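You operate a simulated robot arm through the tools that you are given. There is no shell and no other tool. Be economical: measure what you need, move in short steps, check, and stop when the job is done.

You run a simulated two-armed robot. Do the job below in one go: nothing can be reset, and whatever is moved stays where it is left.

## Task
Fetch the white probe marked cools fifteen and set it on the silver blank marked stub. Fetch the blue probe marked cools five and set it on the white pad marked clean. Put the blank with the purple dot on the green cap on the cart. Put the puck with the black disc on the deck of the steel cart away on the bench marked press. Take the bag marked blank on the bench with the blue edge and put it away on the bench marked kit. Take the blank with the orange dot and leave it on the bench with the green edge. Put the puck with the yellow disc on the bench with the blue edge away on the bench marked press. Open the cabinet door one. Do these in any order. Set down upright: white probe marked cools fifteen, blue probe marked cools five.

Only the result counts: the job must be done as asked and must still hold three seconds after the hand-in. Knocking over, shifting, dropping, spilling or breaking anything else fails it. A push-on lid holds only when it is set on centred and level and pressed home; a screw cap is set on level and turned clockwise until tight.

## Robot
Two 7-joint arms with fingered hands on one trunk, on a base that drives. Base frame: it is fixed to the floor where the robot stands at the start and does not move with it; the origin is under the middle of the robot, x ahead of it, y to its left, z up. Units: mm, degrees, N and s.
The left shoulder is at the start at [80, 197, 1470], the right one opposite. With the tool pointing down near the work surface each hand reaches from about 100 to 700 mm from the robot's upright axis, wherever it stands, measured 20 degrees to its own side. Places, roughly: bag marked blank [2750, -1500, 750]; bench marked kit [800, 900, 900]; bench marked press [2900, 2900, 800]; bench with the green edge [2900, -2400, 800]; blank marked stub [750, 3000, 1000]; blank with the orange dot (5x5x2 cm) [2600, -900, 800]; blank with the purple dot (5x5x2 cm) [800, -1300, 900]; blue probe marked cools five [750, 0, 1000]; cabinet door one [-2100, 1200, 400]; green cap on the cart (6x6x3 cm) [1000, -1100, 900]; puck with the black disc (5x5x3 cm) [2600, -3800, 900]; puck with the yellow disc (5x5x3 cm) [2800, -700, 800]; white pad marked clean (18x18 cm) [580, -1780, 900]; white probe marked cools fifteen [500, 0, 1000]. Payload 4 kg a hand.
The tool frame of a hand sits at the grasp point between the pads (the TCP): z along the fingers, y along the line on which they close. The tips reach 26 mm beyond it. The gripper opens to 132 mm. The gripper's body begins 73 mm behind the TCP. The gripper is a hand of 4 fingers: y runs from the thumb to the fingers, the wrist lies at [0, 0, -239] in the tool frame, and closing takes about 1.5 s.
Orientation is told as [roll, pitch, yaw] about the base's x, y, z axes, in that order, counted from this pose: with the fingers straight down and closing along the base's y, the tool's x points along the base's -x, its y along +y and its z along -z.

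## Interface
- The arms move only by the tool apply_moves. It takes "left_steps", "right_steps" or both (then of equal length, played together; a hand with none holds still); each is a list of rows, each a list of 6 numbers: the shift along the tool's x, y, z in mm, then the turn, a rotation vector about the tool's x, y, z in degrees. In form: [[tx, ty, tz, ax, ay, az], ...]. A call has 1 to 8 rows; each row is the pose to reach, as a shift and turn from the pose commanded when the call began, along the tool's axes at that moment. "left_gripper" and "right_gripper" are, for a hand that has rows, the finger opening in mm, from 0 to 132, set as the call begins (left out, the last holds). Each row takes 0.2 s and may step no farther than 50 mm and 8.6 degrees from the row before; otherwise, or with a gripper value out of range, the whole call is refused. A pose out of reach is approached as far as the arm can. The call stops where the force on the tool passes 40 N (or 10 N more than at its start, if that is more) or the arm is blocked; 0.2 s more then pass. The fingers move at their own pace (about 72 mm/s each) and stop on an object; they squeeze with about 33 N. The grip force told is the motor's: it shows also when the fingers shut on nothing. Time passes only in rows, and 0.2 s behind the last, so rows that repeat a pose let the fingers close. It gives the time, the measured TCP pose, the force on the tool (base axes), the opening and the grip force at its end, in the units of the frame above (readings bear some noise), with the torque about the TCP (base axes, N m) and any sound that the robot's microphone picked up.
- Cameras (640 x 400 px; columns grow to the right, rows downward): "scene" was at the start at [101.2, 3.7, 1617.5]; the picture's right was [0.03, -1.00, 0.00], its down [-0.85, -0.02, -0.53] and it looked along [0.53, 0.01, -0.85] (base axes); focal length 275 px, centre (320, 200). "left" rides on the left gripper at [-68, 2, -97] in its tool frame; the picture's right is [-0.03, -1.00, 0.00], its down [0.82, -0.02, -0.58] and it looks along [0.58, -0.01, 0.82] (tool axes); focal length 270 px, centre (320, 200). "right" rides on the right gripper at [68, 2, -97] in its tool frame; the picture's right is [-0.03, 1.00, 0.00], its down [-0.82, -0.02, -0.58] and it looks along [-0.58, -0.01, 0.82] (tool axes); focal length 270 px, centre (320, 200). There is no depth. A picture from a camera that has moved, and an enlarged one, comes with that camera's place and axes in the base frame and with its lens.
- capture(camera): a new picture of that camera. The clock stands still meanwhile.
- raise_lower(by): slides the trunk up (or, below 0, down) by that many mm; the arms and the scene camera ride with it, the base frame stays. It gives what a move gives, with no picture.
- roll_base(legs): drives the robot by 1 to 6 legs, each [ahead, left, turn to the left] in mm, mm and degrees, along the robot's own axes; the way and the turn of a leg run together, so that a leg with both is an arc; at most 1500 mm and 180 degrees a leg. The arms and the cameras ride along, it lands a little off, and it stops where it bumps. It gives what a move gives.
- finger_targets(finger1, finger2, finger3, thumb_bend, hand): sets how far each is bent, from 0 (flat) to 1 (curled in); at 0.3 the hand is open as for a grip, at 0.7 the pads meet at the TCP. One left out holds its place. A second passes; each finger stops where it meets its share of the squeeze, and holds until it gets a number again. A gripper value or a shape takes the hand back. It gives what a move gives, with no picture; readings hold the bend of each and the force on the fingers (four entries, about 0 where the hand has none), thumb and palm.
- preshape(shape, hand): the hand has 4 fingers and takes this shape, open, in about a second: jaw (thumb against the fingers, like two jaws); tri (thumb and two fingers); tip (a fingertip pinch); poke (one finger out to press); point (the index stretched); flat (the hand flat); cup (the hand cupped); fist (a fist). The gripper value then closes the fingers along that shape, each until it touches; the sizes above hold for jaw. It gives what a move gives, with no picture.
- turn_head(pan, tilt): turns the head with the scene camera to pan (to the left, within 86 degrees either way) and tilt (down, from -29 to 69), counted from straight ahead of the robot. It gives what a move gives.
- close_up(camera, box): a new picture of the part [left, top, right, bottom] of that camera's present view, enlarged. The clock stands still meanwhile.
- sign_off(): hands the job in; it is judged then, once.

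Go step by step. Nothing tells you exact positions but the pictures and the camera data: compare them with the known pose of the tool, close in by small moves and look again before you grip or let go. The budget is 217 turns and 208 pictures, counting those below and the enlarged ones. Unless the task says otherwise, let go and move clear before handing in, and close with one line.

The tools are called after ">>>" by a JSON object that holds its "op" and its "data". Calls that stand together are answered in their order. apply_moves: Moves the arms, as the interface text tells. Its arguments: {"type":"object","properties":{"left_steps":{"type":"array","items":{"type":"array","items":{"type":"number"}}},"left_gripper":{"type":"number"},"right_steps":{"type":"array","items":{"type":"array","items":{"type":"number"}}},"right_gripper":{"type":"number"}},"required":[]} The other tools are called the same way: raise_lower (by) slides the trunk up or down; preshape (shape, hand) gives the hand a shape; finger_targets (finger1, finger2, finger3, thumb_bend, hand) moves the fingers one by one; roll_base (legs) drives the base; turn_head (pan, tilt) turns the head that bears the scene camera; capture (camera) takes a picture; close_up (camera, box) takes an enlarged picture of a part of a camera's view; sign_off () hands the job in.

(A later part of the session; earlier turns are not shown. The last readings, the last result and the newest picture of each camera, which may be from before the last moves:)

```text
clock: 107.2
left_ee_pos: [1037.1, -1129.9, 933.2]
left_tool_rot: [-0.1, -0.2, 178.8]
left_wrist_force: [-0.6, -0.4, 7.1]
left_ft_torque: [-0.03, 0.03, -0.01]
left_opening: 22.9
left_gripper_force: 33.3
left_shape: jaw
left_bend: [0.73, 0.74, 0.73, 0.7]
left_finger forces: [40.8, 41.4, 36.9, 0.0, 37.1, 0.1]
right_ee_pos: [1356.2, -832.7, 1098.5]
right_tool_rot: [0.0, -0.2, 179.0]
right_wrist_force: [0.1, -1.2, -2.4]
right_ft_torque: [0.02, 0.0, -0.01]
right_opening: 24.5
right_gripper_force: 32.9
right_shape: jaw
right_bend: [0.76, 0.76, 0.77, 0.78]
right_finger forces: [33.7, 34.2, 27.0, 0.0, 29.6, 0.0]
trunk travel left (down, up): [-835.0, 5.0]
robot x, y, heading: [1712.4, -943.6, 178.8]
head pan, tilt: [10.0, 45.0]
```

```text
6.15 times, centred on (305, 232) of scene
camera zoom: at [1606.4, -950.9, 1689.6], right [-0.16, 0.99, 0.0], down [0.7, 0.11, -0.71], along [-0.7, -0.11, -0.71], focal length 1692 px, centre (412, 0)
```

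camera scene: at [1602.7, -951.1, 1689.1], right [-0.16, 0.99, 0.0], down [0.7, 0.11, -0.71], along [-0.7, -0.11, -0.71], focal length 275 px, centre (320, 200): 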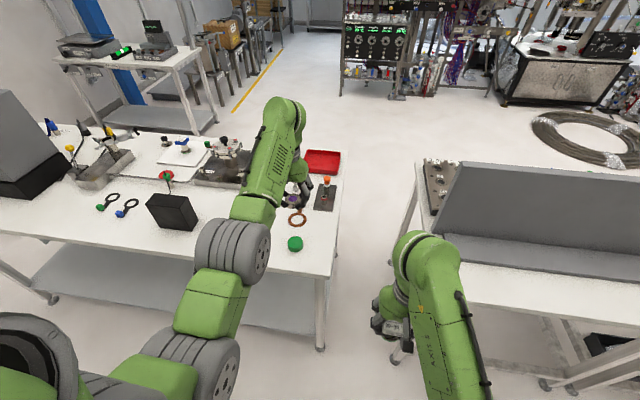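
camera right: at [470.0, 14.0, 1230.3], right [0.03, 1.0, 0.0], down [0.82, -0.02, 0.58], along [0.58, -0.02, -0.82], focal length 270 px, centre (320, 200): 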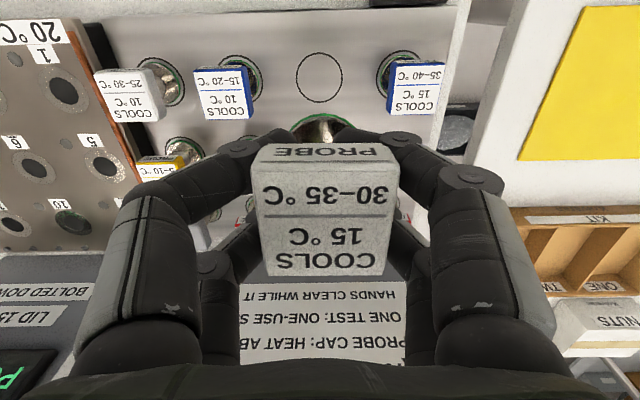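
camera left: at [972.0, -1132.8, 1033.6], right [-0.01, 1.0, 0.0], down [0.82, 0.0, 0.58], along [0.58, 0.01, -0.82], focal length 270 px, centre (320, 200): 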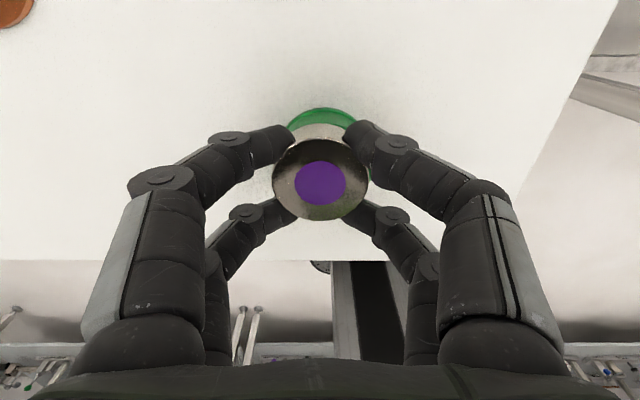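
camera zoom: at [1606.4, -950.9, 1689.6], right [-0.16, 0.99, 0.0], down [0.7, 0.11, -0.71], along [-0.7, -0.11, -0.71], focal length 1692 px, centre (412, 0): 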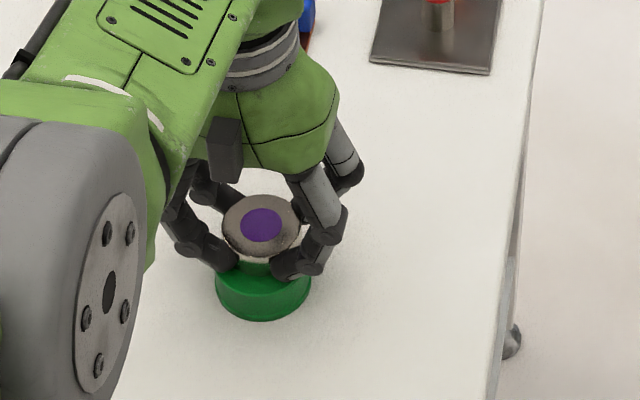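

Contact made, centred. Release and rise.

>>> {"op": "apply_moves", "data": {"left_steps": [[0, 0, -1, 0, 0, 0], [0, 0, -1, 0, 0, 0], [0, 0, -1, 0, 0, 0], [0, 0, -1, 0, 0, 0], [0, 0, -1, 0, 0, 0], [0, 0, -1, 0, 0, 0]], "left_gripper": 80}}

>>> {"op": "apply_moves", "data": {"left_steps": [[0, 0, -40, 0, 0, 0], [0, 0, -80, 0, 0, 0], [0, 0, -120, 0, 0, 0], [40, 5, -150, 0, 0, 0], [80, 10, -165, 0, 0, 0], [120, 15, -165, 0, 0, 0], [160, 20, -165, 0, 0, 0]]}}

>>> {"op": "close_up", "data": {"camera": "scene", "box": [265, 200, 345, 265]}}

```text
clock: 108.6
left_ee_pos: [1039.0, -1130.4, 930.3]
left_tool_rot: [-0.1, 0.1, 178.8]
left_wrist_force: [0.7, 0.1, 1.0]
left_ft_torque: [-0.01, 0.01, -0.01]
left_opening: 79.4
left_gripper_force: 0.0
left_shape: jaw
left_bend: [0.71, 0.71, 0.71, 0.7]
left_finger forces: [0.0, 0.0, 0.1, 0.1, 0.0, 0.1]
right_ee_pos: [1355.6, -835.3, 1097.1]
right_tool_rot: [0.1, 0.0, 179.0]
right_wrist_force: [-0.5, 0.2, -1.1]
right_ft_torque: [0.01, 0.0, 0.01]
right_opening: 24.5
right_gripper_force: 32.7
right_shape: jaw
right_bend: [0.76, 0.76, 0.77, 0.78]
right_finger forces: [33.6, 34.2, 27.0, 0.1, 29.5, 0.0]
trunk travel left (down, up): [-835.0, 5.0]
robot x, y, heading: [1714.3, -941.6, 179.0]
head pan, tilt: [10.0, 45.0]
```

```text
refused: row 4 steps farther than a row can; nothing moved
```

```text
6.15 times, centred on (305, 232) of scene
camera zoom: at [1604.4, -951.4, 1689.2], right [-0.16, 0.99, 0.0], down [0.7, 0.11, -0.71], along [-0.7, -0.11, -0.71], focal length 1692 px, centre (412, 0)
```

zoom: 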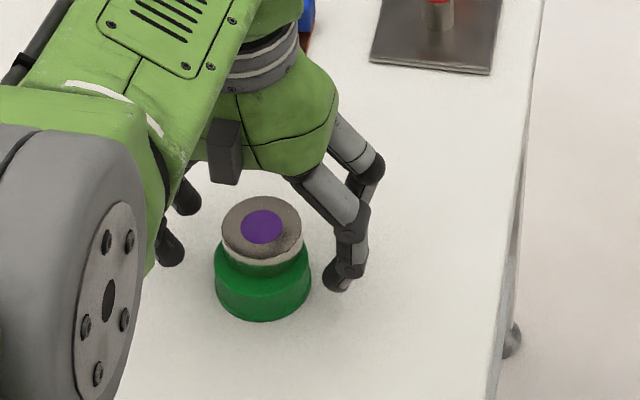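

Purple blank sits well on the green cap. Lift away, retract, turn and go to the blue-edge bench.

>>> {"op": "apply_moves", "data": {"left_steps": [[0, 0, -40, 0, 0, 0], [0, 0, -80, 0, 0, 0], [0, 0, -120, 0, 0, 0], [30, 5, -150, 0, 0, 0], [70, 10, -160, 0, 0, 0], [110, 15, -160, 0, 0, 0], [150, 20, -160, 0, 0, 0], [190, 25, -160, 0, 0, 0]]}}

>>> {"op": "roll_base", "data": {"legs": [[0, 0, -179], [150, -170, 0]]}}

>>> {"op": "turn_head", "data": {"pan": 0, "tilt": 40}}

>>> {"op": "capture", "data": {"camera": "scene"}}

```text
clock: 110.4
left_ee_pos: [1231.6, -1158.0, 1090.5]
left_tool_rot: [-0.2, -0.2, 178.8]
left_wrist_force: [-0.2, -0.5, 0.3]
left_ft_torque: [0.02, 0.03, -0.02]
left_opening: 79.4
left_gripper_force: 0.1
left_shape: jaw
left_bend: [0.71, 0.71, 0.71, 0.7]
left_finger forces: [0.0, 0.1, 0.1, 0.0, 0.0, 0.1]
right_ee_pos: [1358.1, -834.2, 1098.6]
right_tool_rot: [0.0, -0.2, 179.0]
right_wrist_force: [1.2, 0.4, -1.9]
right_ft_torque: [-0.05, 0.04, 0.03]
right_opening: 24.5
right_gripper_force: 32.8
right_shape: jaw
right_bend: [0.76, 0.76, 0.77, 0.78]
right_finger forces: [33.9, 34.4, 26.9, 0.0, 29.6, 0.1]
trunk travel left (down, up): [-835.0, 5.0]
robot x, y, heading: [1711.9, -939.1, 179.2]
head pan, tilt: [10.0, 45.0]
```

```text
clock: 119.3
left_ee_pos: [2336.2, -843.4, 1090.8]
left_tool_rot: [-0.3, -0.3, 3.6]
left_wrist_force: [-1.5, 0.1, 0.1]
left_ft_torque: [-0.05, 0.01, -0.02]
left_opening: 79.7
left_gripper_force: 0.1
left_shape: jaw
left_bend: [0.71, 0.71, 0.71, 0.7]
left_finger forces: [0.0, 0.2, 0.0, 0.0, 0.1, 0.1]
right_ee_pos: [2237.3, -1177.1, 1099.8]
right_tool_rot: [-0.1, -0.3, 3.7]
right_wrist_force: [-0.2, 0.5, -1.7]
right_ft_torque: [-0.02, -0.04, -0.01]
right_opening: 24.6
right_gripper_force: 33.1
right_shape: jaw
right_bend: [0.76, 0.76, 0.77, 0.78]
right_finger forces: [31.8, 33.3, 27.1, 0.0, 29.9, 0.1]
trunk travel left (down, up): [-835.0, 5.0]
robot x, y, heading: [1875.0, -1103.3, 4.0]
head pan, tilt: [10.0, 45.0]
```

```text
clock: 120.0
left_ee_pos: [2338.2, -846.0, 1088.3]
left_tool_rot: [-0.3, -0.1, 3.5]
left_wrist_force: [-0.3, 0.6, -0.2]
left_ft_torque: [0.0, -0.01, 0.01]
left_opening: 79.8
left_gripper_force: 0.0
left_shape: jaw
left_bend: [0.71, 0.71, 0.71, 0.7]
left_finger forces: [0.0, 0.0, 0.1, 0.0, 0.0, 0.0]
right_ee_pos: [2238.8, -1178.3, 1097.7]
right_tool_rot: [0.0, -0.2, 3.7]
right_wrist_force: [0.3, -0.6, -1.7]
right_ft_torque: [0.0, -0.06, -0.01]
right_opening: 24.4
right_gripper_force: 33.1
right_shape: jaw
right_bend: [0.76, 0.76, 0.77, 0.78]
right_finger forces: [31.8, 33.4, 27.1, 0.1, 29.9, 0.1]
trunk travel left (down, up): [-835.0, 5.0]
robot x, y, heading: [1877.3, -1100.7, 3.6]
head pan, tilt: [0.0, 40.0]
```

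```text
153 pictures are left
camera scene: at [1990.1, -1092.3, 1696.6], right [0.07, -1.0, 0.0], down [-0.64, -0.04, -0.77], along [0.76, 0.05, -0.64], focal length 275 px, centre (320, 200)
```

scene: 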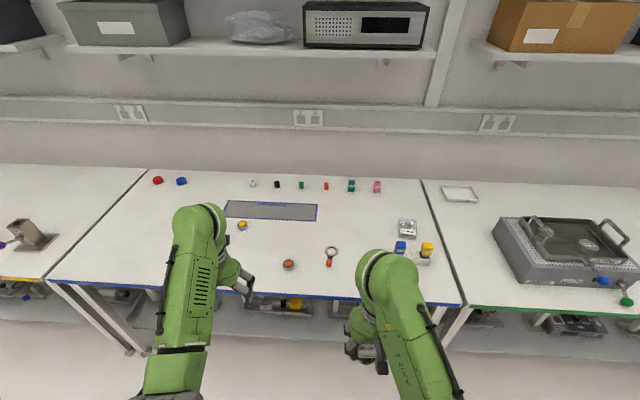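

>>> {"op": "close_up", "data": {"camera": "scene", "box": [220, 160, 460, 310]}}

```text
2.67 times, centred on (340, 235) of scene
camera zoom: at [1990.1, -1092.3, 1696.6], right [0.07, -1.0, 0.0], down [-0.64, -0.04, -0.77], along [0.76, 0.05, -0.64], focal length 733 px, centre (267, 107)
```

zoom: 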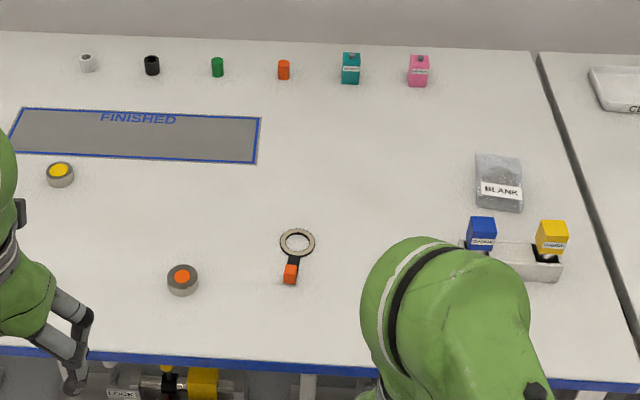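

Orange-dot blank near (2631, -925), yellow puck near (2835, -686), bag near (2860, -1420), with surface at about z 800. Move closer and bring the left hand above the orange blank.

>>> {"op": "roll_base", "data": {"legs": [[180, 0, -3.6]]}}

>>> {"op": "apply_moves", "data": {"left_steps": [[-30, -15, 30, 0, 0, 0], [-60, -30, 65, 0, 0, 0], [-90, -45, 100, 0, 0, 0], [-110, -60, 140, 0, 0, 0], [-120, -75, 170, 0, 0, 0]]}}

>>> {"op": "capture", "data": {"camera": "left"}}

>>> {"op": "capture", "data": {"camera": "scene"}}

```text
clock: 121.5
left_ee_pos: [2532.3, -871.0, 1091.2]
left_tool_rot: [-0.2, -0.1, -0.1]
left_wrist_force: [-0.1, -0.2, 0.5]
left_ft_torque: [0.0, 0.0, 0.02]
left_opening: 79.9
left_gripper_force: 0.0
left_shape: jaw
left_bend: [0.71, 0.71, 0.71, 0.7]
left_finger forces: [0.0, 0.0, 0.0, 0.0, 0.1, 0.0]
right_ee_pos: [2411.8, -1197.6, 1099.2]
right_tool_rot: [0.1, -0.3, 0.2]
right_wrist_force: [-0.5, -0.1, -2.4]
right_ft_torque: [0.0, -0.03, -0.02]
right_opening: 24.3
right_gripper_force: 33.0
right_shape: jaw
right_bend: [0.76, 0.76, 0.77, 0.78]
right_finger forces: [31.7, 33.4, 27.0, 0.0, 29.9, 0.0]
trunk travel left (down, up): [-835.0, 5.0]
robot x, y, heading: [2054.3, -1100.3, 0.1]
head pan, tilt: [0.0, 40.0]
```

```text
clock: 122.7
left_ee_pos: [2655.7, -947.5, 918.1]
left_tool_rot: [0.0, 0.1, -0.1]
left_wrist_force: [0.4, 0.6, 0.2]
left_ft_torque: [0.01, 0.04, 0.01]
left_opening: 79.7
left_gripper_force: 0.1
left_shape: jaw
left_bend: [0.71, 0.71, 0.71, 0.7]
left_finger forces: [0.1, 0.1, 0.0, 0.0, 0.0, 0.1]
right_ee_pos: [2416.3, -1197.5, 1097.0]
right_tool_rot: [0.1, 0.0, 0.1]
right_wrist_force: [0.9, 0.1, -2.3]
right_ft_torque: [-0.01, -0.01, 0.03]
right_opening: 24.4
right_gripper_force: 33.9
right_shape: jaw
right_bend: [0.76, 0.76, 0.77, 0.78]
right_finger forces: [31.9, 33.4, 27.2, 0.1, 30.2, 0.0]
trunk travel left (down, up): [-835.0, 5.0]
robot x, y, heading: [2055.0, -1097.6, 0.1]
head pan, tilt: [0.0, 40.0]
```

```text
151 pictures are left
camera left: at [2724.3, -946.3, 1014.2], right [0.02, -1.0, 0.0], down [-0.82, -0.02, 0.58], along [-0.58, -0.02, -0.82], focal length 270 px, centre (320, 200)
```

left: 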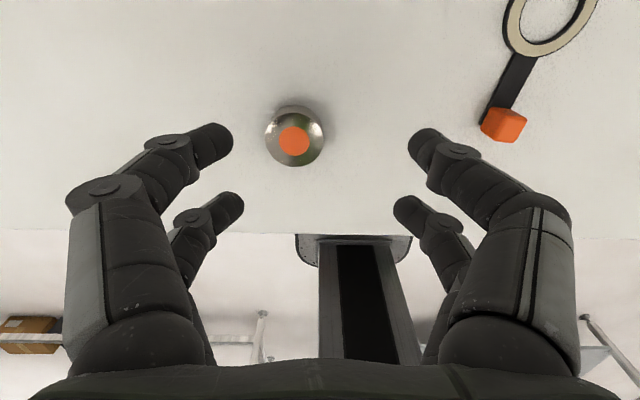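

```text
150 pictures are left
camera scene: at [2173.9, -1095.8, 1696.4], right [0.0, -1.0, 0.0], down [-0.64, 0.0, -0.77], along [0.77, 0.0, -0.64], focal length 275 px, centre (320, 200)
```

scene: 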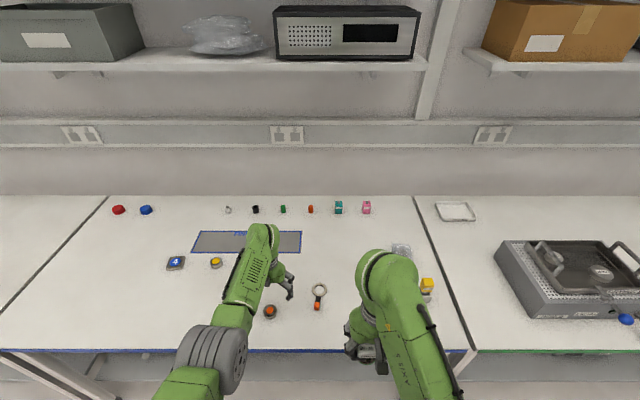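

Blank at (2644, -929), top ≈821. Align, descend to TCP z≈831, and grip.

>>> {"op": "apply_moves", "data": {"left_steps": [[6, 9, 15, 0, 0, 0], [12, 18, 40, 0, 0, 0], [12, 18, 65, 0, 0, 0], [12, 18, 80, 0, 0, 0], [12, 18, 87, 0, 0, 0], [12, 18, 87, 0, 0, 0]], "left_gripper": 76}}

>>> {"op": "capture", "data": {"camera": "left"}}

```text
clock: 124.1
left_ee_pos: [2644.0, -928.2, 833.1]
left_tool_rot: [-0.2, 0.0, -0.1]
left_wrist_force: [0.1, 0.6, -0.4]
left_ft_torque: [-0.01, -0.01, 0.02]
left_opening: 76.9
left_gripper_force: 0.0
left_shape: jaw
left_bend: [0.72, 0.72, 0.72, 0.7]
left_finger forces: [0.0, 0.1, 0.0, 0.0, 0.1, 0.0]
right_ee_pos: [2414.6, -1196.4, 1098.5]
right_tool_rot: [0.1, -0.1, 0.2]
right_wrist_force: [1.2, -0.3, -2.8]
right_ft_torque: [0.02, 0.02, 0.0]
right_opening: 24.5
right_gripper_force: 32.7
right_shape: jaw
right_bend: [0.76, 0.76, 0.77, 0.78]
right_finger forces: [31.8, 33.4, 27.2, 0.0, 30.1, 0.1]
trunk travel left (down, up): [-835.0, 5.0]
robot x, y, heading: [2055.9, -1097.8, 0.0]
head pan, tilt: [0.0, 40.0]
```

```text
149 pictures are left
camera left: at [2711.4, -927.1, 928.5], right [0.02, -1.0, 0.0], down [-0.82, -0.02, 0.58], along [-0.58, -0.02, -0.82], focal length 270 px, centre (320, 200)
```

left: 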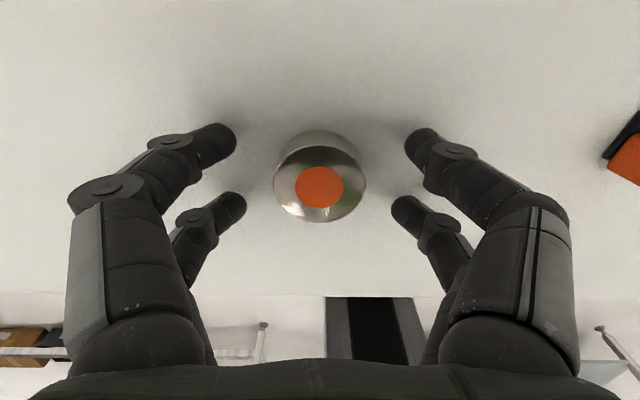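

Well centred. Close and lift.

>>> {"op": "apply_moves", "data": {"left_steps": [[0, 0, 0, 0, 0, 0], [0, 0, 0, 0, 0, 0], [0, 0, 0, 0, 0, 0], [0, 0, 0, 0, 0, 0], [0, 0, 0, 0, 0, 0], [0, 0, 0, 0, 0, 0]], "left_gripper": 0}}

>>> {"op": "apply_moves", "data": {"left_steps": [[0, 0, -40, 0, 0, 0], [0, 0, -80, 0, 0, 0], [15, 0, -120, 0, 0, 0], [40, 5, -160, 0, 0, 0], [70, 15, -195, 0, 0, 0], [100, 25, -220, 0, 0, 0]]}}

>>> {"op": "capture", "data": {"camera": "left"}}

```text
clock: 125.5
left_ee_pos: [2643.5, -928.2, 831.3]
left_tool_rot: [0.0, 0.0, -0.1]
left_wrist_force: [-0.3, 0.2, 0.6]
left_ft_torque: [0.01, -0.06, 0.03]
left_opening: 21.4
left_gripper_force: 33.4
left_shape: jaw
left_bend: [0.73, 0.73, 0.73, 0.7]
left_finger forces: [28.8, 33.5, 31.6, 0.1, 24.7, 0.1]
right_ee_pos: [2414.3, -1196.5, 1097.6]
right_tool_rot: [0.1, -0.1, 0.0]
right_wrist_force: [-0.3, -0.2, -2.8]
right_ft_torque: [0.01, 0.01, -0.01]
right_opening: 24.7
right_gripper_force: 33.3
right_shape: jaw
right_bend: [0.76, 0.76, 0.77, 0.78]
right_finger forces: [31.8, 33.3, 27.2, 0.0, 30.1, 0.0]
trunk travel left (down, up): [-835.0, 5.0]
robot x, y, heading: [2055.4, -1093.3, 0.0]
head pan, tilt: [0.0, 40.0]
```

```text
clock: 126.9
left_ee_pos: [2541.1, -903.8, 1052.8]
left_tool_rot: [-0.2, 0.0, -0.1]
left_wrist_force: [0.2, 0.4, -1.1]
left_ft_torque: [0.03, -0.04, -0.02]
left_opening: 20.1
left_gripper_force: 33.3
left_shape: jaw
left_bend: [0.73, 0.73, 0.73, 0.71]
left_finger forces: [35.2, 38.0, 36.4, 0.0, 28.5, 0.0]
right_ee_pos: [2413.1, -1197.2, 1096.3]
right_tool_rot: [0.1, -0.2, 0.0]
right_wrist_force: [0.1, -0.4, -2.4]
right_ft_torque: [0.01, -0.04, 0.0]
right_opening: 24.5
right_gripper_force: 32.7
right_shape: jaw
right_bend: [0.76, 0.76, 0.77, 0.79]
right_finger forces: [31.9, 33.4, 27.3, 0.0, 30.2, 0.0]
trunk travel left (down, up): [-835.0, 5.0]
robot x, y, heading: [2054.9, -1097.6, 0.1]
head pan, tilt: [0.0, 40.0]
```

```text
148 pictures are left
camera left: at [2609.7, -902.7, 1149.6], right [0.02, -1.0, 0.0], down [-0.82, -0.02, 0.58], along [-0.58, -0.02, -0.82], focal length 270 px, centre (320, 200)
```

left: 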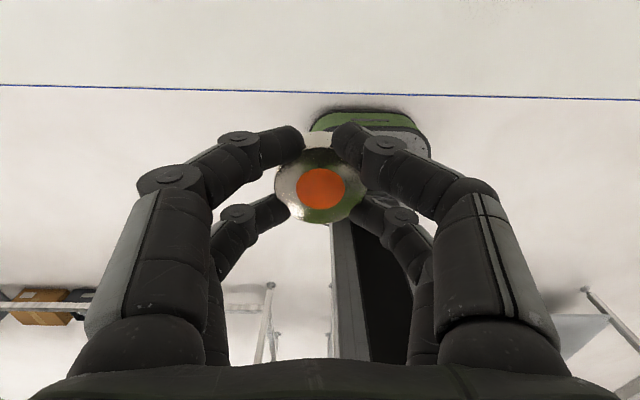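

Blank held. Drive along to the green-edge bench.

>>> {"op": "roll_base", "data": {"legs": [[-160, 0, 0], [0, -1500, 0]]}}

>>> {"op": "capture", "data": {"camera": "scene"}}

```text
clock: 135.4
left_ee_pos: [2383.8, -2415.4, 1052.7]
left_tool_rot: [-0.3, 0.0, -0.3]
left_wrist_force: [0.4, 0.6, -2.4]
left_ft_torque: [-0.03, -0.02, -0.05]
left_opening: 20.1
left_gripper_force: 33.3
left_shape: jaw
left_bend: [0.73, 0.73, 0.73, 0.71]
left_finger forces: [35.3, 38.1, 36.5, 0.1, 28.5, 0.1]
right_ee_pos: [2255.4, -2707.8, 1097.6]
right_tool_rot: [-0.1, -0.1, -0.1]
right_wrist_force: [0.7, 0.3, -1.9]
right_ft_torque: [-0.01, -0.01, 0.01]
right_opening: 24.6
right_gripper_force: 33.6
right_shape: jaw
right_bend: [0.76, 0.76, 0.77, 0.79]
right_finger forces: [32.2, 33.5, 27.3, 0.1, 30.3, 0.0]
trunk travel left (down, up): [-835.0, 5.0]
robot x, y, heading: [1892.6, -2606.8, -0.2]
head pan, tilt: [0.0, 40.0]
```

```text
147 pictures are left
camera scene: at [2012.7, -2604.7, 1696.5], right [0.0, -1.0, 0.0], down [-0.64, 0.0, -0.77], along [0.77, 0.0, -0.64], focal length 275 px, centre (320, 200)
```

scene: 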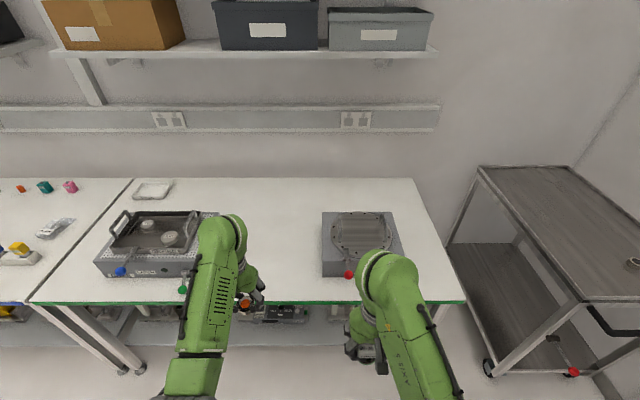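

Free area between the two machines around (2680, -2430). Move in and set the blank there.

>>> {"op": "roll_base", "data": {"legs": [[180, 0, 0]]}}

>>> {"op": "apply_moves", "data": {"left_steps": [[-35, -5, 20, 0, 0, 0], [-70, -10, 50, 0, 0, 0], [-100, -15, 85, 0, 0, 0], [-110, -15, 120, 0, 0, 0], [-110, -15, 160, 0, 0, 0], [-110, -15, 190, 0, 0, 0]]}}

>>> {"op": "capture", "data": {"camera": "left"}}

>>> {"op": "capture", "data": {"camera": "scene"}}

```text
clock: 136.9
left_ee_pos: [2560.2, -2415.6, 1054.4]
left_tool_rot: [-0.1, -0.2, -0.2]
left_wrist_force: [0.1, 1.4, -2.4]
left_ft_torque: [-0.01, -0.01, -0.01]
left_opening: 20.2
left_gripper_force: 33.2
left_shape: jaw
left_bend: [0.73, 0.73, 0.73, 0.71]
left_finger forces: [35.3, 38.1, 36.5, 0.0, 28.6, 0.1]
right_ee_pos: [2431.6, -2707.6, 1100.4]
right_tool_rot: [0.1, -0.3, 0.0]
right_wrist_force: [-0.6, 0.8, -2.4]
right_ft_torque: [-0.02, -0.01, -0.02]
right_opening: 24.6
right_gripper_force: 33.5
right_shape: jaw
right_bend: [0.76, 0.76, 0.77, 0.79]
right_finger forces: [32.1, 33.4, 27.4, 0.0, 30.4, 0.0]
trunk travel left (down, up): [-835.0, 5.0]
robot x, y, heading: [2075.5, -2609.5, 0.1]
head pan, tilt: [0.0, 40.0]
```

```text
clock: 138.3
left_ee_pos: [2676.1, -2431.0, 862.3]
left_tool_rot: [-0.2, 0.0, -0.1]
left_wrist_force: [0.0, 0.9, -2.5]
left_ft_torque: [0.01, 0.0, 0.03]
left_opening: 19.4
left_gripper_force: 32.8
left_shape: jaw
left_bend: [0.73, 0.73, 0.73, 0.71]
left_finger forces: [37.3, 39.7, 39.2, 0.0, 30.5, 0.1]
right_ee_pos: [2435.5, -2707.5, 1097.2]
right_tool_rot: [0.1, -0.1, 0.0]
right_wrist_force: [-0.3, 0.3, -2.5]
right_ft_torque: [0.01, -0.05, 0.01]
right_opening: 24.6
right_gripper_force: 33.1
right_shape: jaw
right_bend: [0.76, 0.76, 0.77, 0.79]
right_finger forces: [32.1, 33.5, 27.4, 0.0, 30.5, 0.0]
trunk travel left (down, up): [-835.0, 5.0]
robot x, y, heading: [2073.7, -2605.1, -0.1]
head pan, tilt: [0.0, 40.0]
```

```text
146 pictures are left
camera left: at [2743.7, -2430.3, 957.9], right [0.02, -1.0, 0.0], down [-0.82, -0.02, 0.58], along [-0.58, -0.02, -0.82], focal length 270 px, centre (320, 200)
```

left: 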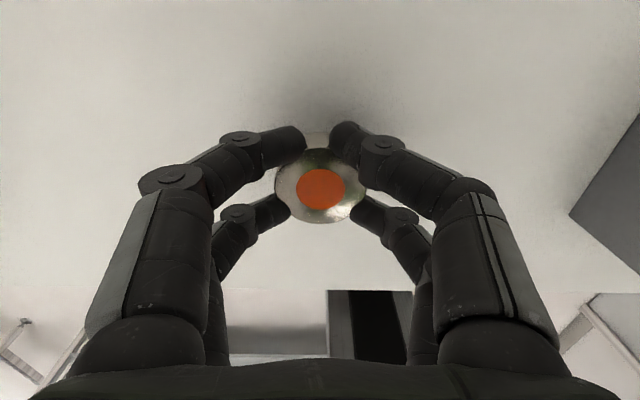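

```text
145 pictures are left
camera scene: at [2193.7, -2605.9, 1696.5], right [0.0, -1.0, 0.0], down [-0.64, 0.0, -0.77], along [0.77, 0.0, -0.64], focal length 275 px, centre (320, 200)
```

scene: 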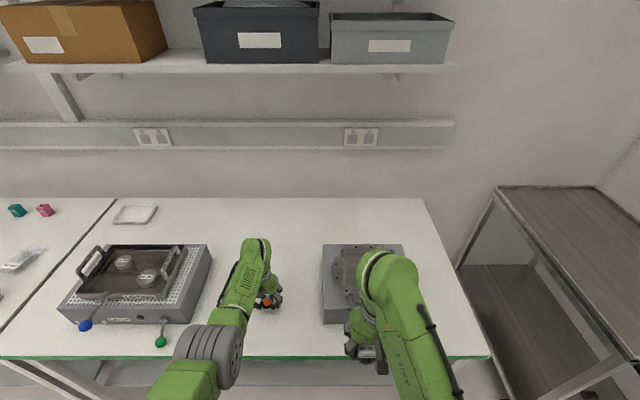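

Clear space below. Lower to contact.

>>> {"op": "apply_moves", "data": {"left_steps": [[0, 0, 10, 0, 0, 0], [0, 0, 20, 0, 0, 0], [0, 0, 25, 0, 0, 0], [0, 0, 28, 0, 0, 0], [0, 0, 30, 0, 0, 0], [0, 0, 32, 0, 0, 0], [0, 0, 34, 0, 0, 0]]}}

```text
clock: 139.9
left_ee_pos: [2675.7, -2430.2, 831.7]
left_tool_rot: [-0.1, -0.4, -0.2]
left_wrist_force: [0.1, 0.3, 15.4]
left_ft_torque: [0.05, 0.26, -0.04]
left_opening: 19.6
left_gripper_force: 32.7
left_shape: jaw
left_bend: [0.73, 0.74, 0.73, 0.71]
left_finger forces: [38.9, 42.4, 41.4, 0.0, 31.9, 0.0]
right_ee_pos: [2432.2, -2708.8, 1099.1]
right_tool_rot: [0.2, -0.2, 0.1]
right_wrist_force: [0.2, 0.5, -1.8]
right_ft_torque: [0.01, 0.01, 0.0]
right_opening: 24.4
right_gripper_force: 33.1
right_shape: jaw
right_bend: [0.76, 0.76, 0.77, 0.79]
right_finger forces: [32.2, 33.5, 27.4, 0.0, 30.6, 0.1]
trunk travel left (down, up): [-835.0, 5.0]
robot x, y, heading: [2076.3, -2608.6, 0.1]
head pan, tilt: [0.0, 40.0]
```

Contact at the surface. Release and lift away.

>>> {"op": "apply_moves", "data": {"left_steps": [[0, 0, -2, 0, 0, 0], [0, 0, -2, 0, 0, 0], [0, 0, -2, 0, 0, 0], [0, 0, -2, 0, 0, 0], [0, 0, -2, 0, 0, 0], [0, 0, -2, 0, 0, 0]], "left_gripper": 80}}

>>> {"op": "apply_moves", "data": {"left_steps": [[0, 0, -40, 0, 0, 0], [0, 0, -80, 0, 0, 0], [15, 0, -120, 0, 0, 0], [40, 5, -160, 0, 0, 0], [70, 15, -195, 0, 0, 0], [100, 25, -230, 0, 0, 0], [130, 25, -250, 0, 0, 0]]}}

>>> {"op": "capture", "data": {"camera": "scene"}}

>>> {"op": "turn_head", "data": {"pan": -50, "tilt": 35}}

>>> {"op": "capture", "data": {"camera": "scene"}}

```text
clock: 141.3
left_ee_pos: [2675.0, -2431.2, 829.0]
left_tool_rot: [-0.1, 0.0, -0.3]
left_wrist_force: [-0.1, -0.7, -0.8]
left_ft_torque: [-0.03, -0.01, 0.01]
left_opening: 79.3
left_gripper_force: 0.0
left_shape: jaw
left_bend: [0.71, 0.71, 0.71, 0.7]
left_finger forces: [0.0, 0.0, 0.1, 0.1, 0.1, 0.0]
right_ee_pos: [2435.5, -2709.0, 1098.8]
right_tool_rot: [0.1, -0.2, 0.0]
right_wrist_force: [0.2, -0.5, -3.4]
right_ft_torque: [0.03, -0.01, -0.01]
right_opening: 24.4
right_gripper_force: 33.1
right_shape: jaw
right_bend: [0.76, 0.76, 0.77, 0.79]
right_finger forces: [32.2, 33.5, 27.4, 0.0, 30.6, 0.0]
trunk travel left (down, up): [-835.0, 5.0]
robot x, y, heading: [2075.9, -2608.0, 0.3]
head pan, tilt: [0.0, 40.0]
```

```text
clock: 142.9
left_ee_pos: [2542.2, -2405.2, 1081.5]
left_tool_rot: [-0.2, -0.1, -0.1]
left_wrist_force: [0.0, -1.3, 0.7]
left_ft_torque: [0.0, -0.01, 0.06]
left_opening: 79.3
left_gripper_force: 0.0
left_shape: jaw
left_bend: [0.71, 0.71, 0.71, 0.7]
left_finger forces: [0.0, 0.0, 0.1, 0.0, 0.1, 0.0]
right_ee_pos: [2433.7, -2708.5, 1097.2]
right_tool_rot: [0.1, -0.3, 0.0]
right_wrist_force: [0.1, 0.3, -1.9]
right_ft_torque: [0.02, -0.04, 0.01]
right_opening: 24.6
right_gripper_force: 32.7
right_shape: jaw
right_bend: [0.76, 0.76, 0.77, 0.79]
right_finger forces: [32.3, 33.4, 27.5, 0.0, 30.8, 0.0]
trunk travel left (down, up): [-835.0, 5.0]
robot x, y, heading: [2075.3, -2608.8, 0.1]
head pan, tilt: [0.0, 40.0]
```

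```text
144 pictures are left
camera scene: at [2190.4, -2606.4, 1696.7], right [0.0, -1.0, 0.0], down [-0.64, 0.0, -0.77], along [0.77, 0.0, -0.64], focal length 275 px, centre (320, 200)
```

scene: 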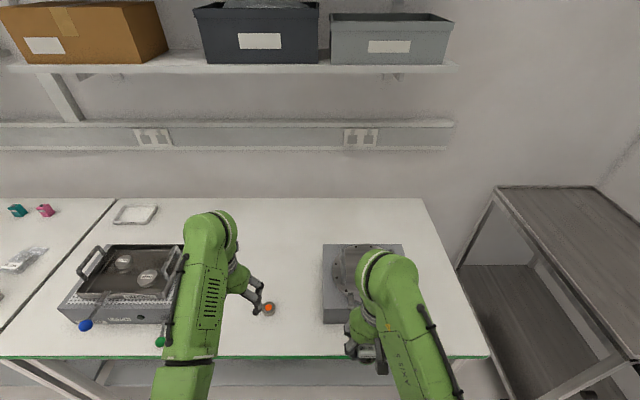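

```text
clock: 144.1
left_ee_pos: [2543.8, -2404.7, 1080.0]
left_tool_rot: [-0.1, 0.1, -0.2]
left_wrist_force: [0.7, 0.3, 0.0]
left_ft_torque: [0.02, 0.0, 0.02]
left_opening: 79.7
left_gripper_force: 0.1
left_shape: jaw
left_bend: [0.71, 0.71, 0.71, 0.7]
left_finger forces: [0.0, 0.0, 0.1, 0.0, 0.0, 0.0]
right_ee_pos: [2435.0, -2707.5, 1097.8]
right_tool_rot: [0.1, -0.1, 0.0]
right_wrist_force: [0.0, -0.1, -3.1]
right_ft_torque: [-0.01, 0.02, 0.03]
right_opening: 24.5
right_gripper_force: 33.1
right_shape: jaw
right_bend: [0.76, 0.76, 0.77, 0.79]
right_finger forces: [32.2, 33.4, 27.4, 0.0, 30.8, 0.0]
trunk travel left (down, up): [-835.0, 5.0]
robot x, y, heading: [2076.2, -2610.2, -0.1]
head pan, tilt: [-50.0, 35.0]
```

```text
143 pictures are left
camera scene: at [2164.6, -2673.3, 1704.1], right [-0.77, -0.64, 0.0], down [-0.37, 0.44, -0.82], along [0.53, -0.63, -0.57], focal length 275 px, centre (320, 200)
```

scene: 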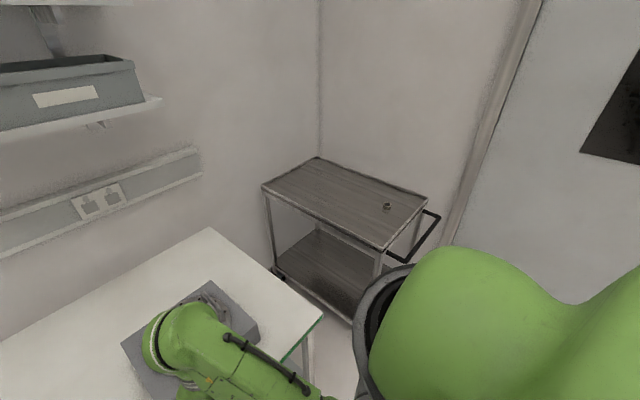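

Orange blank is set on the green-edge bench. The black puck is on the cart deck near (2627, -3747). I'll drive over to the cart's handle side.

>>> {"op": "roll_base", "data": {"legs": [[-300, 0, 0], [0, -1110, 0], [250, 0, 0], [0, 0, -18]]}}

>>> {"op": "turn_head", "data": {"pan": 10, "tilt": 45}}

>>> {"op": "capture", "data": {"camera": "scene"}}

```text
clock: 153.8
left_ee_pos: [2538.1, -3636.4, 1080.0]
left_tool_rot: [-0.2, 0.2, -16.9]
left_wrist_force: [-0.2, -0.5, -0.7]
left_ft_torque: [0.01, 0.04, -0.01]
left_opening: 79.6
left_gripper_force: 0.0
left_shape: jaw
left_bend: [0.71, 0.71, 0.71, 0.7]
left_finger forces: [0.0, 0.0, 0.1, 0.0, 0.0, 0.0]
right_ee_pos: [2344.5, -3894.2, 1097.2]
right_tool_rot: [0.0, 0.0, -16.7]
right_wrist_force: [0.6, 0.1, -2.1]
right_ft_torque: [0.03, 0.02, 0.01]
right_opening: 24.4
right_gripper_force: 32.9
right_shape: jaw
right_bend: [0.76, 0.76, 0.77, 0.79]
right_finger forces: [32.3, 33.6, 27.6, 0.1, 30.9, 0.1]
trunk travel left (down, up): [-835.0, 5.0]
robot x, y, heading: [2029.7, -3696.8, -17.0]
head pan, tilt: [-50.0, 35.0]
```

```text
clock: 155.1
left_ee_pos: [2535.9, -3635.9, 1081.4]
left_tool_rot: [-0.1, 0.1, -17.0]
left_wrist_force: [0.4, -0.4, 0.0]
left_ft_torque: [0.0, -0.02, 0.0]
left_opening: 79.4
left_gripper_force: 0.0
left_shape: jaw
left_bend: [0.71, 0.71, 0.71, 0.7]
left_finger forces: [0.0, 0.0, 0.0, 0.0, 0.1, 0.0]
right_ee_pos: [2343.7, -3893.9, 1097.9]
right_tool_rot: [0.2, -0.2, -16.8]
right_wrist_force: [0.1, 0.6, -1.6]
right_ft_torque: [0.01, 0.02, -0.01]
right_opening: 24.7
right_gripper_force: 33.2
right_shape: jaw
right_bend: [0.76, 0.76, 0.77, 0.79]
right_finger forces: [32.3, 33.5, 27.6, 0.0, 30.9, 0.1]
trunk travel left (down, up): [-835.0, 5.0]
robot x, y, heading: [2029.0, -3695.3, -16.6]
head pan, tilt: [10.0, 45.0]
```

```text
142 pictures are left
camera scene: at [2141.1, -3711.0, 1689.2], right [-0.12, -0.99, 0.0], down [-0.7, 0.08, -0.71], along [0.7, -0.08, -0.71], focal length 275 px, centre (320, 200)
```

scene: 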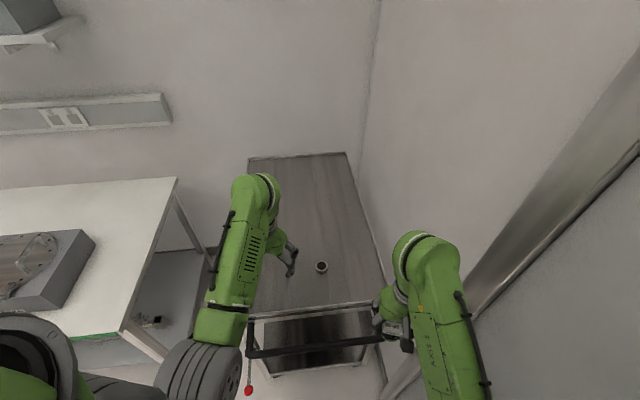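

Puck near (2621, -3769). Bring the left hand above it and look.

>>> {"op": "apply_moves", "data": {"left_steps": [[-30, -25, 15, 0, 0, 0], [-60, -50, 30, 0, 0, 0], [-90, -75, 50, 0, 0, 0], [-120, -100, 70, 0, 0, 0], [-120, -102, 80, 0, 0, 0]]}}

>>> {"op": "capture", "data": {"camera": "left"}}

>>> {"op": "capture", "data": {"camera": "scene"}}

```text
clock: 156.3
left_ee_pos: [2620.7, -3769.7, 1001.3]
left_tool_rot: [-0.2, 0.0, -17.0]
left_wrist_force: [0.1, 0.0, 1.2]
left_ft_torque: [0.0, -0.02, 0.01]
left_opening: 79.5
left_gripper_force: 0.1
left_shape: jaw
left_bend: [0.71, 0.71, 0.71, 0.7]
left_finger forces: [0.0, 0.0, 0.1, 0.1, 0.0, 0.1]
right_ee_pos: [2344.1, -3895.2, 1096.9]
right_tool_rot: [0.0, -0.1, -16.8]
right_wrist_force: [-0.2, 1.2, -2.0]
right_ft_torque: [-0.03, 0.01, -0.02]
right_opening: 24.3
right_gripper_force: 32.8
right_shape: jaw
right_bend: [0.76, 0.76, 0.77, 0.79]
right_finger forces: [32.3, 33.4, 27.5, 0.1, 31.0, 0.0]
trunk travel left (down, up): [-835.0, 5.0]
robot x, y, heading: [2028.9, -3696.5, -16.8]
head pan, tilt: [10.0, 45.0]
```

```text
141 pictures are left
camera left: at [2686.7, -3789.0, 1097.6], right [-0.27, -0.96, 0.0], down [-0.79, 0.22, 0.58], along [-0.56, 0.15, -0.82], focal length 270 px, centre (320, 200)
```

left: 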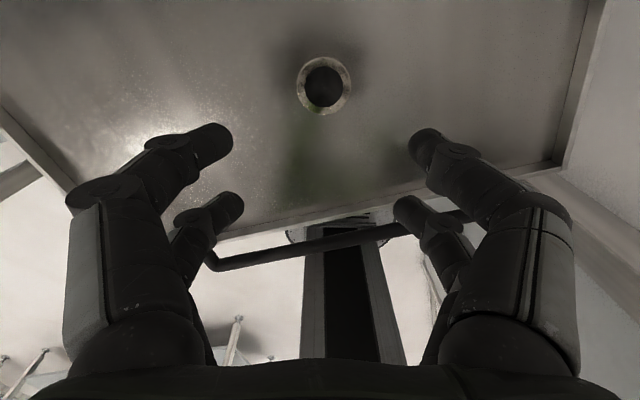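

```text
140 pictures are left
camera scene: at [2141.0, -3711.4, 1689.3], right [-0.12, -0.99, 0.0], down [-0.7, 0.08, -0.71], along [0.7, -0.08, -0.71], focal length 275 px, centre (320, 200)
```

scene: 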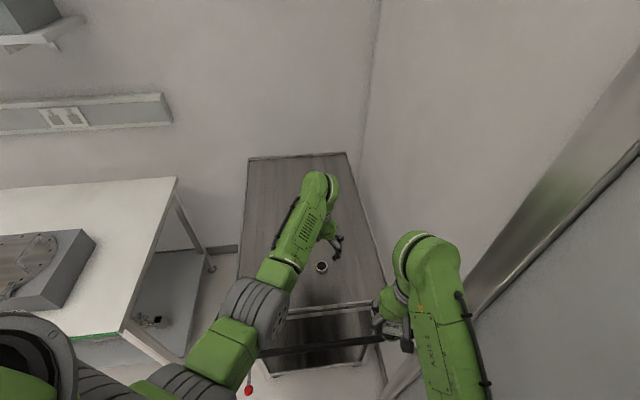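

Puck top at about (2637, -3779, 863). Align, lower to 905, re-look.

>>> {"op": "apply_moves", "data": {"left_steps": [[-9, -2, 30, 0, 0, 0], [-18, -4, 60, 0, 0, 0], [-18, -4, 96, 0, 0, 0], [-18, -4, 96, 0, 0, 0]]}}

>>> {"op": "capture", "data": {"camera": "left"}}

```text
clock: 157.3
left_ee_pos: [2637.8, -3778.7, 904.4]
left_tool_rot: [-0.2, 0.0, -17.0]
left_wrist_force: [-0.3, 0.3, 0.1]
left_ft_torque: [-0.01, -0.01, 0.04]
left_opening: 79.4
left_gripper_force: 0.0
left_shape: jaw
left_bend: [0.71, 0.71, 0.71, 0.7]
left_finger forces: [0.0, 0.0, 0.1, 0.0, 0.1, 0.0]
right_ee_pos: [2343.0, -3893.6, 1097.0]
right_tool_rot: [0.0, -0.1, -16.7]
right_wrist_force: [-0.2, -0.2, -2.6]
right_ft_torque: [-0.02, 0.06, 0.01]
right_opening: 24.6
right_gripper_force: 33.0
right_shape: jaw
right_bend: [0.76, 0.76, 0.77, 0.79]
right_finger forces: [32.4, 33.4, 27.5, 0.0, 31.1, 0.0]
trunk travel left (down, up): [-835.0, 5.0]
robot x, y, heading: [2030.0, -3693.9, -16.9]
head pan, tilt: [10.0, 45.0]
```

```text
139 pictures are left
camera left: at [2703.6, -3797.8, 1000.4], right [-0.27, -0.96, 0.0], down [-0.79, 0.22, 0.58], along [-0.56, 0.15, -0.82], focal length 270 px, centre (320, 200)
```

left: 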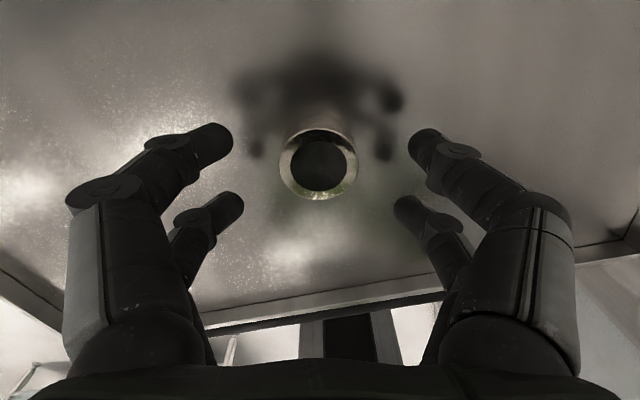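

Nearly centred. Descend to grip height and close.

>>> {"op": "apply_moves", "data": {"left_steps": [[3, 0, 12, 0, 0, 0], [3, 0, 24, 0, 0, 0], [3, 0, 32, 0, 0, 0], [3, 0, 38, 0, 0, 0], [3, 0, 38, 0, 0, 0]]}}

>>> {"op": "capture", "data": {"camera": "left"}}

```text
clock: 158.5
left_ee_pos: [2639.1, -3780.8, 876.8]
left_tool_rot: [-0.3, -1.2, -16.9]
left_wrist_force: [-6.2, 2.6, 24.6]
left_ft_torque: [0.65, 0.34, 0.09]
left_opening: 79.6
left_gripper_force: 0.0
left_shape: jaw
left_bend: [0.72, 0.72, 0.72, 0.7]
left_finger forces: [5.3, 11.9, 7.0, 0.0, 0.1, 0.1]
right_ee_pos: [2340.9, -3894.0, 1098.0]
right_tool_rot: [0.1, -0.2, -16.7]
right_wrist_force: [0.7, -0.6, -3.1]
right_ft_torque: [0.0, 0.03, 0.02]
right_opening: 24.7
right_gripper_force: 32.9
right_shape: jaw
right_bend: [0.76, 0.76, 0.77, 0.79]
right_finger forces: [32.4, 33.5, 27.6, 0.0, 31.1, 0.1]
trunk travel left (down, up): [-835.0, 5.0]
robot x, y, heading: [2027.1, -3697.6, -16.9]
head pan, tilt: [10.0, 45.0]
stopped in row 5 (left hand): the force on the tool passed its limit (the readings are from after the stop); the commanded pose is now the measured one
```

```text
138 pictures are left
camera left: at [2703.5, -3798.0, 973.8], right [-0.27, -0.96, 0.01], down [-0.8, 0.22, 0.56], along [-0.54, 0.15, -0.83], focal length 270 px, centre (320, 200)
```

left: 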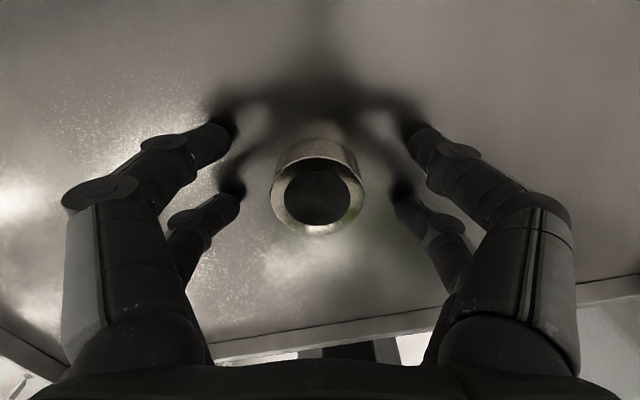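

Fingertips touched the deck (deck ≈850). Raise 4 mm, then close and lift.

>>> {"op": "apply_moves", "data": {"left_steps": [[0, 0, -4, 0, 1, 0], [0, 0, -4, 0, 1, 0], [0, 0, -4, 0, 1, 0]]}}

>>> {"op": "apply_moves", "data": {"left_steps": [[0, 0, 0, 0, 0, 0], [0, 0, 0, 0, 0, 0], [0, 0, 0, 0, 0, 0], [0, 0, 0, 0, 0, 0], [0, 0, 0, 0, 0, 0], [0, 0, 0, 0, 0, 0]], "left_gripper": 0}}

>>> {"op": "apply_moves", "data": {"left_steps": [[0, 0, -30, 0, 0, 0], [0, 0, -70, 0, 0, 0], [0, 0, -110, 0, 0, 0], [20, 10, -150, 0, 0, 0], [50, 30, -180, 0, 0, 0], [80, 50, -200, 0, 0, 0], [110, 70, -210, 0, 0, 0]]}}

>>> {"op": "capture", "data": {"camera": "left"}}

```text
clock: 159.3
left_ee_pos: [2637.9, -3779.3, 877.1]
left_tool_rot: [-0.2, 0.3, -17.0]
left_wrist_force: [0.4, 0.2, 7.5]
left_ft_torque: [0.36, -0.2, -0.01]
left_opening: 79.7
left_gripper_force: 0.0
left_shape: jaw
left_bend: [0.72, 0.71, 0.71, 0.7]
left_finger forces: [5.0, 2.7, 0.1, 0.0, 0.0, 0.0]
right_ee_pos: [2343.4, -3894.6, 1098.0]
right_tool_rot: [0.1, -0.1, -16.8]
right_wrist_force: [-0.1, 0.1, -2.5]
right_ft_torque: [-0.01, 0.05, -0.03]
right_opening: 24.4
right_gripper_force: 33.5
right_shape: jaw
right_bend: [0.76, 0.76, 0.77, 0.79]
right_finger forces: [32.4, 33.4, 27.7, 0.0, 31.1, 0.0]
trunk travel left (down, up): [-835.0, 5.0]
robot x, y, heading: [2028.8, -3695.6, -16.9]
head pan, tilt: [10.0, 45.0]
```

```text
clock: 160.7
left_ee_pos: [2637.5, -3778.9, 876.7]
left_tool_rot: [-0.2, 0.4, -17.0]
left_wrist_force: [-1.7, -0.1, 2.6]
left_ft_torque: [0.08, 0.14, 0.04]
left_opening: 8.3
left_gripper_force: 33.1
left_shape: jaw
left_bend: [0.75, 0.74, 0.76, 0.73]
left_finger forces: [28.9, 37.1, 35.0, 0.0, 32.3, 0.0]
right_ee_pos: [2343.1, -3894.5, 1097.5]
right_tool_rot: [0.1, -0.1, -16.7]
right_wrist_force: [1.0, 0.4, -2.5]
right_ft_torque: [0.0, 0.02, 0.03]
right_opening: 24.4
right_gripper_force: 32.3
right_shape: jaw
right_bend: [0.76, 0.76, 0.77, 0.79]
right_finger forces: [32.4, 33.5, 27.5, 0.0, 31.1, 0.0]
trunk travel left (down, up): [-835.0, 5.0]
robot x, y, heading: [2027.9, -3696.2, -16.6]
head pan, tilt: [10.0, 45.0]
```

```text
clock: 162.3
left_ee_pos: [2555.3, -3678.0, 1085.8]
left_tool_rot: [-0.3, 0.3, -17.0]
left_wrist_force: [-0.5, 0.1, -2.6]
left_ft_torque: [0.0, 0.0, 0.01]
left_opening: 7.5
left_gripper_force: 33.0
left_shape: jaw
left_bend: [0.75, 0.74, 0.75, 0.73]
left_finger forces: [31.1, 35.8, 32.4, 0.1, 36.5, 0.0]
right_ee_pos: [2343.4, -3893.7, 1097.7]
right_tool_rot: [0.1, -0.1, -16.8]
right_wrist_force: [-0.5, 1.2, -1.9]
right_ft_torque: [0.01, -0.02, 0.0]
right_opening: 24.3
right_gripper_force: 32.8
right_shape: jaw
right_bend: [0.76, 0.76, 0.77, 0.79]
right_finger forces: [32.5, 33.5, 27.8, 0.0, 31.2, 0.0]
trunk travel left (down, up): [-835.0, 5.0]
robot x, y, heading: [2028.2, -3692.0, -16.8]
head pan, tilt: [10.0, 45.0]
```

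```text
137 pictures are left
camera left: at [2621.1, -3697.4, 1182.2], right [-0.27, -0.96, 0.01], down [-0.78, 0.22, 0.58], along [-0.56, 0.15, -0.81], focal length 270 px, centre (320, 200)
```

left: 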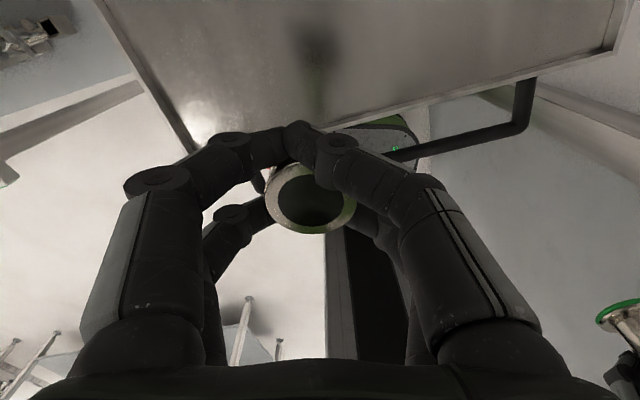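

The puck is held but off-centre in the fingers. Check the grip more closely before driving.

>>> {"op": "close_up", "data": {"camera": "left", "box": [180, 80, 460, 280]}}

>>> {"op": "close_up", "data": {"camera": "scene", "box": [220, 170, 380, 310]}}

```text
2.00 times, centred on (320, 180) of left
camera zoom: at [2621.1, -3697.4, 1182.2], right [-0.27, -0.96, 0.01], down [-0.78, 0.22, 0.58], along [-0.56, 0.15, -0.81], focal length 541 px, centre (320, 240)
```

zoom: 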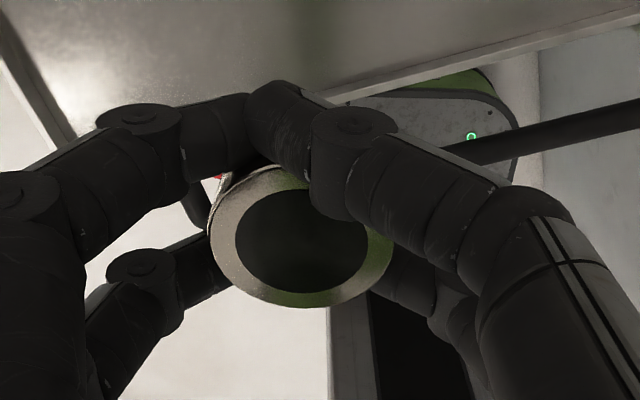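

```text
2.86 times, centred on (300, 240) of scene
camera zoom: at [2139.5, -3710.0, 1689.3], right [-0.12, -0.99, 0.0], down [-0.7, 0.08, -0.71], along [0.7, -0.08, -0.71], focal length 786 px, centre (377, 86)
```

zoom: 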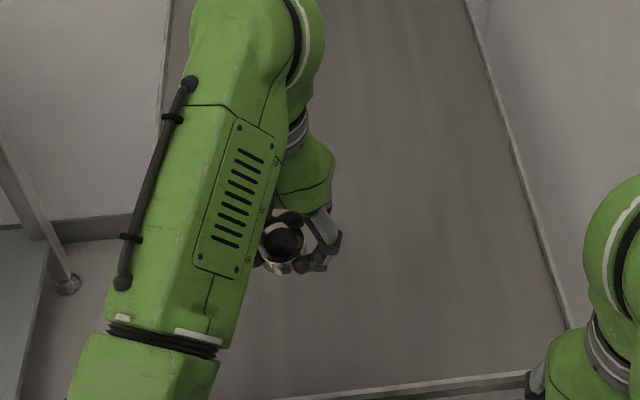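

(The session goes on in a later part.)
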